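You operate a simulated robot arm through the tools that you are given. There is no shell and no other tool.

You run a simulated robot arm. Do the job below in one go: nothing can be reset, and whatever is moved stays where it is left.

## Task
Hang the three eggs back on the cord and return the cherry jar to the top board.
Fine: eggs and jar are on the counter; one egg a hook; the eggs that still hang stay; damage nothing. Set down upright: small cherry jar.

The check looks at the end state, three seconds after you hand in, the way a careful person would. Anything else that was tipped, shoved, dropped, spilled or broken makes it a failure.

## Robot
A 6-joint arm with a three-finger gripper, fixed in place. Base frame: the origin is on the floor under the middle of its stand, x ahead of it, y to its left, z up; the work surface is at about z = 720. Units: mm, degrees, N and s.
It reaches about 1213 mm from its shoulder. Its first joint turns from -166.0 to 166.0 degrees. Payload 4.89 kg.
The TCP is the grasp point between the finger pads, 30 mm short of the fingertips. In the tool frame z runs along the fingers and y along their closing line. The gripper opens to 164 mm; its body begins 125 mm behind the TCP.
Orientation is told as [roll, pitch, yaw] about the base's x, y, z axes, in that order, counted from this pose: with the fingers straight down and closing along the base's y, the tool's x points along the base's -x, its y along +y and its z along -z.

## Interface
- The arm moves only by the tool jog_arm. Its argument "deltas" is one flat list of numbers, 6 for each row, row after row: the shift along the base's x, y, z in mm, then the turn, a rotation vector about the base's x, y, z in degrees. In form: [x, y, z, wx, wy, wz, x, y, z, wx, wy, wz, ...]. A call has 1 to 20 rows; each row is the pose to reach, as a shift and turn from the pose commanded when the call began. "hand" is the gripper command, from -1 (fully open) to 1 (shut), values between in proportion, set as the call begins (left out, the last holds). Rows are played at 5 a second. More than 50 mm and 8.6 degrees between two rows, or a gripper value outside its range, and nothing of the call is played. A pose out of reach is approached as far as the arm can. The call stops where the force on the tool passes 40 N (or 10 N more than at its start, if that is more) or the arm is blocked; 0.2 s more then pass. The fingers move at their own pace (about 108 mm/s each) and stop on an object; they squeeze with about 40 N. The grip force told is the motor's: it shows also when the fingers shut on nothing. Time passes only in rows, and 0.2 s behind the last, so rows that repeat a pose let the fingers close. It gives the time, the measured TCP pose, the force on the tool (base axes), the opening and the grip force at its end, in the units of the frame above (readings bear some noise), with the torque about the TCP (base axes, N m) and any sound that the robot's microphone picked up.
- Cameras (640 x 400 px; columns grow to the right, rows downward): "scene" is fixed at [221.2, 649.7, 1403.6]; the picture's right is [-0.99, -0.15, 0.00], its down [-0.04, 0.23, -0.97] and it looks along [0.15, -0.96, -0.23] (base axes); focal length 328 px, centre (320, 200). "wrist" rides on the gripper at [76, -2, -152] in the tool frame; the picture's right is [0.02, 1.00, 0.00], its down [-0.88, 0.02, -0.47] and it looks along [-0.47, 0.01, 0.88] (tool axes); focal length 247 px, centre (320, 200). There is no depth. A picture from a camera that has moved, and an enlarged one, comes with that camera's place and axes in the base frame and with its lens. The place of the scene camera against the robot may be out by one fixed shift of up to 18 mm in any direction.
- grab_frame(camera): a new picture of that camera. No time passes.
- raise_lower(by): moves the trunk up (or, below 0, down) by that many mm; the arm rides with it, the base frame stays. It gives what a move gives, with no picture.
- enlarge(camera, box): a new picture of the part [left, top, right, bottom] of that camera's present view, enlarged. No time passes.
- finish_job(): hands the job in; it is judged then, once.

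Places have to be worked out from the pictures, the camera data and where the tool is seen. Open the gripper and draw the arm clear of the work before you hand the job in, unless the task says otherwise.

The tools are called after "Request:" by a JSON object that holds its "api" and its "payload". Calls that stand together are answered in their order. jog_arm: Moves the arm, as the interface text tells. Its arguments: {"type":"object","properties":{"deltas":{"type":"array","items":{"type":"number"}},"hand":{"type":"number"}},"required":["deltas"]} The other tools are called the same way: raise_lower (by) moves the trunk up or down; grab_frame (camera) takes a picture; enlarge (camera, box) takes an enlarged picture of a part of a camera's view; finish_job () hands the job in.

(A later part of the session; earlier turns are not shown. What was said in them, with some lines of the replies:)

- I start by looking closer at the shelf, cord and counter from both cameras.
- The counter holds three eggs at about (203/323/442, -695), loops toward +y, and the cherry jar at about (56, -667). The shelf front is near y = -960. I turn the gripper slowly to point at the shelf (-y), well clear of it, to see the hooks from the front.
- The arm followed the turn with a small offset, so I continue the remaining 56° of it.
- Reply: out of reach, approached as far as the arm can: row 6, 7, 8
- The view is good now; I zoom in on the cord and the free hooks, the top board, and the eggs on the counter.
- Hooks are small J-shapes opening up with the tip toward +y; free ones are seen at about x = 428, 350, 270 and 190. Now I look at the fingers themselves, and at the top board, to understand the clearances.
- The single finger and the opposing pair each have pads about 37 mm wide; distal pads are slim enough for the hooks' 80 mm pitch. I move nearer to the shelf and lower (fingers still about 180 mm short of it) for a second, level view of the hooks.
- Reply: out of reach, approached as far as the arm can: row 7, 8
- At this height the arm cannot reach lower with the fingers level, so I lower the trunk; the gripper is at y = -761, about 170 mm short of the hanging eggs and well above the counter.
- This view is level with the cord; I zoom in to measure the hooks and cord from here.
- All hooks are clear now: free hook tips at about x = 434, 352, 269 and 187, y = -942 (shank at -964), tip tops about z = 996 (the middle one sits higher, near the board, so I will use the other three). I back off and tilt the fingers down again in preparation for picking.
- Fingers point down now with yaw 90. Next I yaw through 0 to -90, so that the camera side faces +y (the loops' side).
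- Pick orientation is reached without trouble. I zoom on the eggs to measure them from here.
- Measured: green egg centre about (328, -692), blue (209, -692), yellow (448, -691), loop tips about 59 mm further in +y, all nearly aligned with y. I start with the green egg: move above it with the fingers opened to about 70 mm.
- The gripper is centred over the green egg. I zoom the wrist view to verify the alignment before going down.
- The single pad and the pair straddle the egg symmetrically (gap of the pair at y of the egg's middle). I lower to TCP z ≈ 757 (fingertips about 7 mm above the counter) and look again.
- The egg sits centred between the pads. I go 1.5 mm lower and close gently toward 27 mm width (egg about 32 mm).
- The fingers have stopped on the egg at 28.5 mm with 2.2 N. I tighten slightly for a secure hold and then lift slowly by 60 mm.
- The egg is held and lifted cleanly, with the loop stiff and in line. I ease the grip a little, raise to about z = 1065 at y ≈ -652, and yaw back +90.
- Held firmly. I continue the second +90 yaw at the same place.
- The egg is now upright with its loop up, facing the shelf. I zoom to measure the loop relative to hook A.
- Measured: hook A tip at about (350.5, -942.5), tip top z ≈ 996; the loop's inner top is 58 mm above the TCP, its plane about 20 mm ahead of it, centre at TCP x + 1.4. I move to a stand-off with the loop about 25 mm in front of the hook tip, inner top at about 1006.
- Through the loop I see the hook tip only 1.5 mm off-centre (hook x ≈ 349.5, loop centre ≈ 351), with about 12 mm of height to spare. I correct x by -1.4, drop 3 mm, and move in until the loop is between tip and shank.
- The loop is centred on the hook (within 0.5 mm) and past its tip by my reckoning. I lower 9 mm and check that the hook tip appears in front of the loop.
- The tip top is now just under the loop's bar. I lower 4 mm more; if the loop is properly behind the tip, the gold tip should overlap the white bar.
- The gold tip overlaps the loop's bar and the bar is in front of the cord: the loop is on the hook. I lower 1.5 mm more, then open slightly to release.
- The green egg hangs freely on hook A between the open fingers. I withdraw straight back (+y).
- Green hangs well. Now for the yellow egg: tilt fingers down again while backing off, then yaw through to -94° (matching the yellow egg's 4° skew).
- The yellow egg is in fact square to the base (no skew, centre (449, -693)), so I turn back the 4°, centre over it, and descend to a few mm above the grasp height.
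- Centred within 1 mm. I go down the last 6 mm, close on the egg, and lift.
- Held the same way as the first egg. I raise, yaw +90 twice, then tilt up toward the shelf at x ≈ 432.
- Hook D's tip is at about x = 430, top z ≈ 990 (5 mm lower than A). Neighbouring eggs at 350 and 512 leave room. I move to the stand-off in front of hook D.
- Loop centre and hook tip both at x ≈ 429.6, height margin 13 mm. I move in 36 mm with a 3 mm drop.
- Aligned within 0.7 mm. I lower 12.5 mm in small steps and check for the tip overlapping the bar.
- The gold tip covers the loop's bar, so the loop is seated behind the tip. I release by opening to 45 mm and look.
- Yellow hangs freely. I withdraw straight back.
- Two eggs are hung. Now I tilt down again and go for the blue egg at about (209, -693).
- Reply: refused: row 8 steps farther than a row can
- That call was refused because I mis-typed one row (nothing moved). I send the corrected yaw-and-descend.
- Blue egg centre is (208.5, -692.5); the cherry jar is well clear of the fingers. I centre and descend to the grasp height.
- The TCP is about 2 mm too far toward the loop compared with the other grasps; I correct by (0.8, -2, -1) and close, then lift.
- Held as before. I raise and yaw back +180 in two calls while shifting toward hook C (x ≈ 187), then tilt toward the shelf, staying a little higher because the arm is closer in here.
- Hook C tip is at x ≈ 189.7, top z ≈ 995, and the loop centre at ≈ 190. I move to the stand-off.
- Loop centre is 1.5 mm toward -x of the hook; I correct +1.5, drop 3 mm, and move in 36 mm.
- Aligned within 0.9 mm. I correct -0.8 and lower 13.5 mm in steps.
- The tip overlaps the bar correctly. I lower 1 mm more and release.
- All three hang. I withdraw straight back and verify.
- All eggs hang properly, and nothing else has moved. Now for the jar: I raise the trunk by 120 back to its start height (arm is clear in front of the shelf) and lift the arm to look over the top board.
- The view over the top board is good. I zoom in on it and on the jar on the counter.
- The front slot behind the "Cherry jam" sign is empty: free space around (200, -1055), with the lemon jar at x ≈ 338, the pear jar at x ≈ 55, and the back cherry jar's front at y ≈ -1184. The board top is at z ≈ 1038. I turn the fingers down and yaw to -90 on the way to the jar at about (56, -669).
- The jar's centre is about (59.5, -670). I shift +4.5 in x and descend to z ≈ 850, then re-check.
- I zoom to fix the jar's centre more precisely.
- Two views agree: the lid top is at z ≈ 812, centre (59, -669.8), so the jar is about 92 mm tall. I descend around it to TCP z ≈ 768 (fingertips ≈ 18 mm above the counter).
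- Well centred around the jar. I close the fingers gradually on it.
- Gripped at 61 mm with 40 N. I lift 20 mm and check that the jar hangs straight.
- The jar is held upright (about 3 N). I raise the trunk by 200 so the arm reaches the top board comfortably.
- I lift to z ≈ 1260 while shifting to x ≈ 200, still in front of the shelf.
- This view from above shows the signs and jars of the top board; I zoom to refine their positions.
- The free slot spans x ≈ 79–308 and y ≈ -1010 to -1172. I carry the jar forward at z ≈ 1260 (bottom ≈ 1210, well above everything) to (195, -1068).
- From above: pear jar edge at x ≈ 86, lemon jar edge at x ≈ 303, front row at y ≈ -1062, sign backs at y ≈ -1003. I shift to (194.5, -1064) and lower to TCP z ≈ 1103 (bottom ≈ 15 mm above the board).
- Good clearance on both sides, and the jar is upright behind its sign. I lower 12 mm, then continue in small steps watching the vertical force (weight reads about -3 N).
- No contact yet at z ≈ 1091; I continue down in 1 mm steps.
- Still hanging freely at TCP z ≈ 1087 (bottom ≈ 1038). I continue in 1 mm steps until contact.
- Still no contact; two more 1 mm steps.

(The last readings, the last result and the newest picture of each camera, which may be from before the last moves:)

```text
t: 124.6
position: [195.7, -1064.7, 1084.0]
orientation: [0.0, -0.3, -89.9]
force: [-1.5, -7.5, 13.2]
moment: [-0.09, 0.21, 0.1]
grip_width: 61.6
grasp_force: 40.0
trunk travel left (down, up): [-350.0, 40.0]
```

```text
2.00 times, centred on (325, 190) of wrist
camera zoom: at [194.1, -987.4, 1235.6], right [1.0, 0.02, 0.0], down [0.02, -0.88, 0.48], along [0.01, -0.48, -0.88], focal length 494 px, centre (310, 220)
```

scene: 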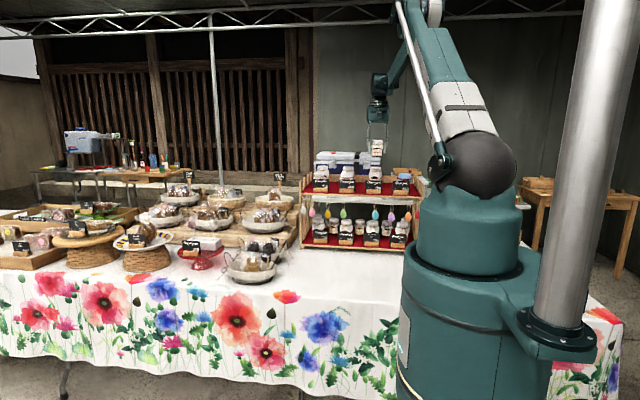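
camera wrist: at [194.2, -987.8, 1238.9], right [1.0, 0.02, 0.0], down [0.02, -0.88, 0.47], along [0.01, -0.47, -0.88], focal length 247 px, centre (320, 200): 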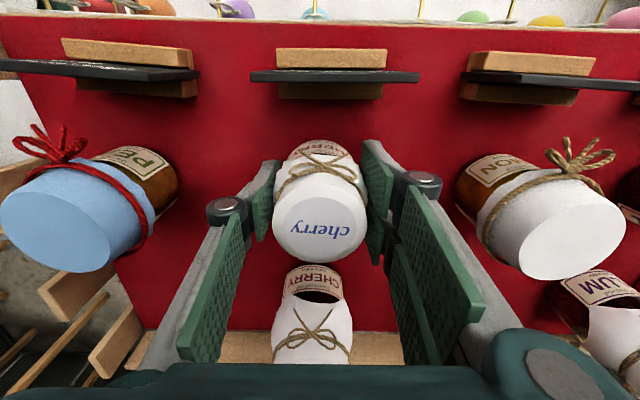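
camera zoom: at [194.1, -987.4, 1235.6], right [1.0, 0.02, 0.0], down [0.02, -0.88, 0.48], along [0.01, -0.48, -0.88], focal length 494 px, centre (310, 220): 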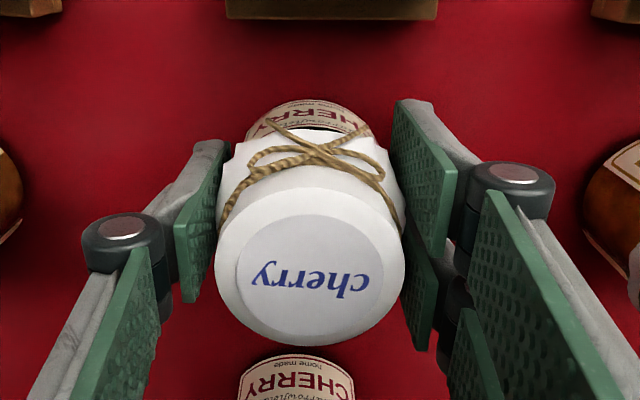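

Contact with the board: +13 N at TCP z ≈ 1083.6. I back off 0.5 mm to relieve it, then open the fingers moderately (about 80 mm, well clear of the neighbours).

Request:
{"api": "jog_arm", "payload": {"deltas": [0, 0, 0.6, 0, 0, 0, 0, 0, 0.6, 0, 0, 0]}}

Request:
{"api": "jog_arm", "payload": {"deltas": [0, 0, 0, 0, 0, 0, 0, 0, 0, 0, 0, 0, 0, 0, 0, 0, 0, 0], "hand": 0.03}}

Request:
{"api": "grab_frame", "payload": {"camera": "wrist"}}

Request:
{"api": "enlarge", "payload": {"camera": "scene", "box": [330, 130, 420, 200]}}

```text
t: 125.2
position: [196.7, -1064.6, 1084.9]
orientation: [0.0, -0.1, -89.9]
force: [-0.2, -4.6, 12.7]
moment: [-0.05, 0.04, 0.01]
grip_width: 61.0
grasp_force: 40.1
trunk travel left (down, up): [-350.0, 40.0]
```

```text
t: 126.0
position: [195.7, -1066.5, 1083.2]
orientation: [0.0, -0.2, -89.9]
force: [0.7, 0.5, -0.2]
moment: [-0.02, 0.0, -0.01]
grip_width: 79.6
grasp_force: 0.1
trunk travel left (down, up): [-350.0, 40.0]
```

```text
taken
camera wrist: at [194.1, -987.9, 1235.1], right [1.0, 0.02, 0.0], down [0.02, -0.88, 0.47], along [0.01, -0.47, -0.88], focal length 247 px, centre (320, 200)
```

wrist: 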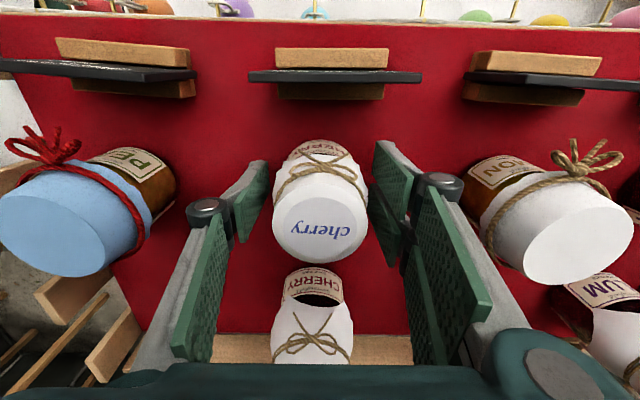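

```text
5.71 times, centred on (375, 165) of scene
camera zoom: at [221.2, 649.7, 1403.6], right [-0.99, -0.15, 0.0], down [-0.04, 0.23, -0.97], along [0.15, -0.96, -0.23], focal length 1872 px, centre (6, 400)
```

zoom: 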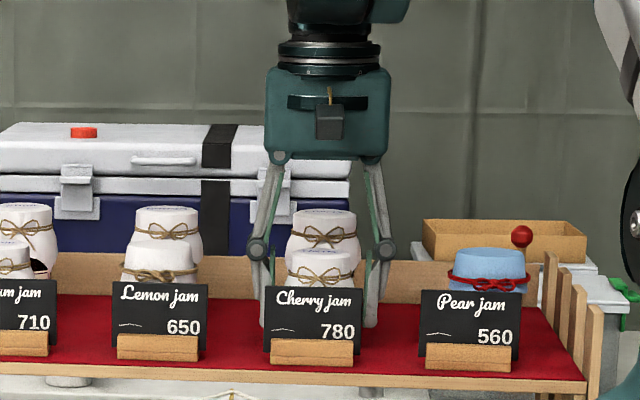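

The jar stands upright behind its sign and the fingers are free of it. I rise straight up.

Request:
{"api": "jog_arm", "payload": {"deltas": [0, 0, 10, 0, 0, 0, 0, 0, 25, 0, 0, 0, 0, 0, 50, 0, 0, 0, 0, 0, 85, 0, 0, 0, 0, 0, 120, 0, 0, 0, 0, 0, 155, 0, 0, 0, 0, 0, 185, 0, 0, 0, 0, 0, 185, 0, 0, 0]}}

Request:
{"api": "grab_frame", "payload": {"camera": "wrist"}}

Request:
{"api": "enlarge", "payload": {"camera": "scene", "box": [300, 140, 430, 260]}}

```text
t: 127.8
position: [195.9, -1064.6, 1268.3]
orientation: [0.0, -0.1, -89.9]
force: [-0.3, 0.5, 1.7]
moment: [-0.03, 0.01, 0.0]
grip_width: 79.5
grasp_force: 0.1
trunk travel left (down, up): [-350.0, 40.0]
```

```text
taken
camera wrist: at [193.7, -987.2, 1420.4], right [1.0, 0.02, 0.0], down [0.02, -0.88, 0.48], along [0.01, -0.47, -0.88], focal length 247 px, centre (320, 200)
```

wrist: 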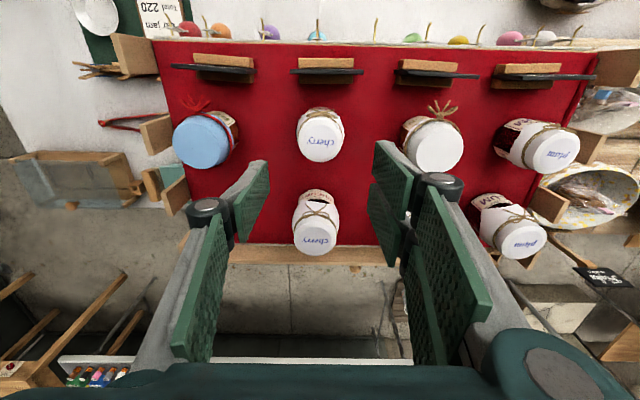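

```text
3.33 times, centred on (365, 200) of scene
camera zoom: at [221.2, 649.7, 1403.6], right [-0.99, -0.15, 0.0], down [-0.04, 0.23, -0.97], along [0.15, -0.96, -0.23], focal length 1092 px, centre (170, 200)
```

zoom: 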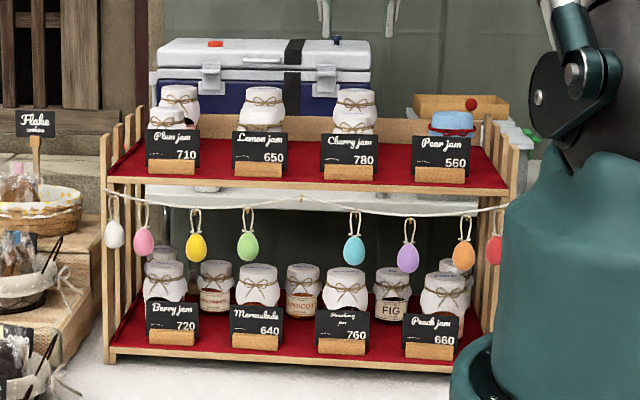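

Everything stands as intended: the cherry jar is in its slot and all eight eggs hang. I draw the arm back over and away from the shelf, with the gripper open.

Request:
{"api": "jog_arm", "payload": {"deltas": [0, 40, 0, 0, 0, 0, 0, 80, 0, 0, 0, 0, 0, 120, 0, 0, 0, 0, 0, 160, 0, 0, 0, 0, -5, 200, 0, 0, 0, 0, -10, 240, 0, 0, 0, 0, -20, 280, 0, 0, 0, 0, -30, 320, 0, 0, 0, 0, -40, 360, 0, 0, 0, 0, -50, 400, 0, 0, 0, 0, -60, 430, 0, 0, 0, 0, -60, 430, 0, 0, 0, 0]}}

Request:
{"api": "grab_frame", "payload": {"camera": "wrist"}}

Request:
{"api": "grab_frame", "payload": {"camera": "scene"}}

Request:
{"api": "enlarge", "payload": {"camera": "scene", "box": [295, 145, 435, 235]}}

Request:
{"api": "enlarge", "payload": {"camera": "scene", "box": [300, 195, 430, 230]}}

```text
t: 130.4
position: [135.8, -632.9, 1269.5]
orientation: [0.1, -0.2, -90.0]
force: [-0.3, 0.7, 0.2]
moment: [-0.16, -0.06, -0.02]
grip_width: 79.4
grasp_force: 0.1
trunk travel left (down, up): [-350.0, 40.0]
```

```text
taken
camera wrist: at [133.9, -555.8, 1420.9], right [1.0, 0.02, 0.0], down [0.02, -0.88, 0.48], along [0.01, -0.48, -0.88], focal length 247 px, centre (320, 200)
```

wrist: 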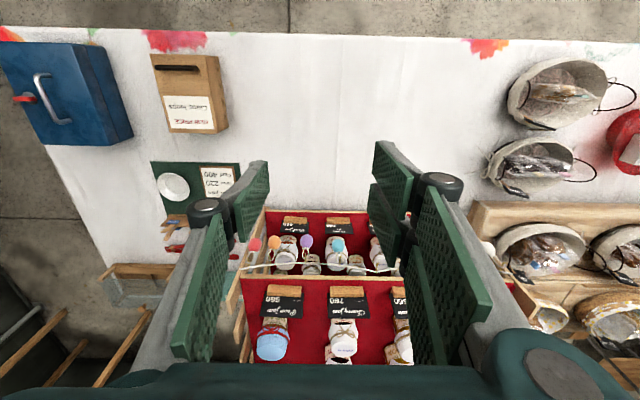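

```text
taken
```

scene: 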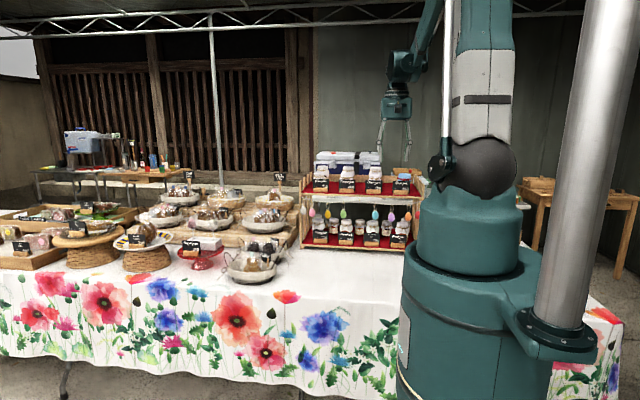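

```text
4.44 times, centred on (365, 190) of scene
camera zoom: at [221.2, 649.7, 1403.6], right [-0.99, -0.15, 0.0], down [-0.04, 0.23, -0.97], along [0.15, -0.96, -0.23], focal length 1456 px, centre (120, 244)
```

zoom: 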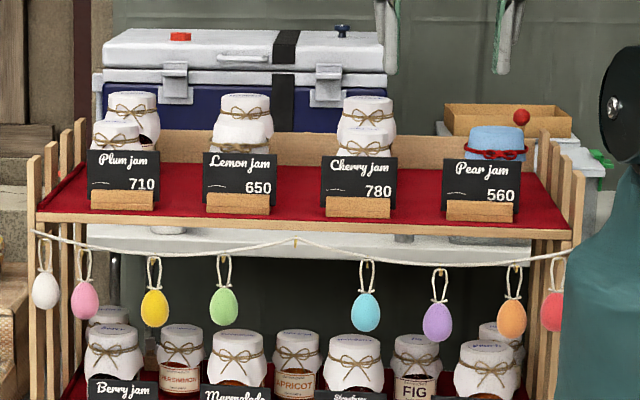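

```text
4.92 times, centred on (365, 212) of scene
camera zoom: at [221.2, 649.7, 1403.6], right [-0.99, -0.15, 0.0], down [-0.04, 0.23, -0.97], along [0.15, -0.96, -0.23], focal length 1613 px, centre (98, 138)
```

zoom: 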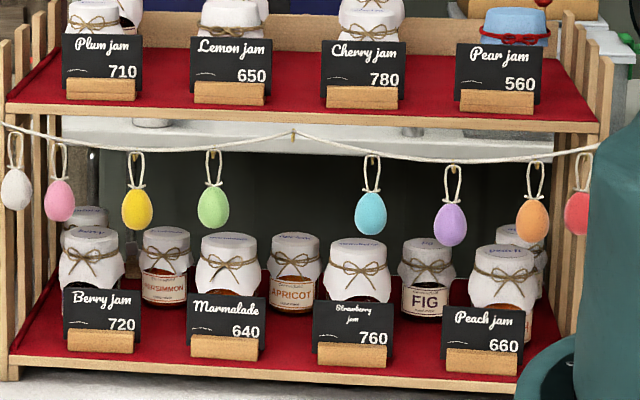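

The final pictures show all eight eggs hanging one per hook, the cherry jar upright on the top board behind its sign, and everything else in place. I open the gripper wide, clear of the work, before handing in.

Request:
{"api": "jog_arm", "payload": {"deltas": [0, 10, 0, 0, 0, 0, 0, 20, 0, 0, 0, 0, 0, 20, 0, 0, 0, 0], "hand": -0.8}}

Request:
{"api": "finish_job", "payload": {}}

```text
t: 131.2
position: [136.9, -613.6, 1270.3]
orientation: [0.0, 0.0, -89.9]
force: [0.7, 0.4, 0.6]
moment: [-0.08, -0.01, 0.02]
grip_width: 147.6
grasp_force: 0.1
trunk travel left (down, up): [-350.0, 40.0]
```

```text
The job is handed in.
```

The three eggs are back on the cord and the cherry jar is upright on the top board. I have handed the job in but not seen the verdict of the check.

- **Eggs:** yellow, green and blue each hang on their own hook, and the five that were already there still hang. I left the middle hook empty because it sits close under the top board.
- **Cherry jar:** it stands in the empty front slot behind the "Cherry jam" sign, between the lemon and pear jars. I set it down on light contact with the board.
- **Everything else:** nothing looked tipped, shoved or broken in the final pictures. The gripper held the eggs and the jar with about 40 N. The green egg's loop met its hook with about 13 N, and the jar met the board with the same. I saw no sign of harm from any of this.

The gripper is open and the arm is drawn back clear of the shelf.
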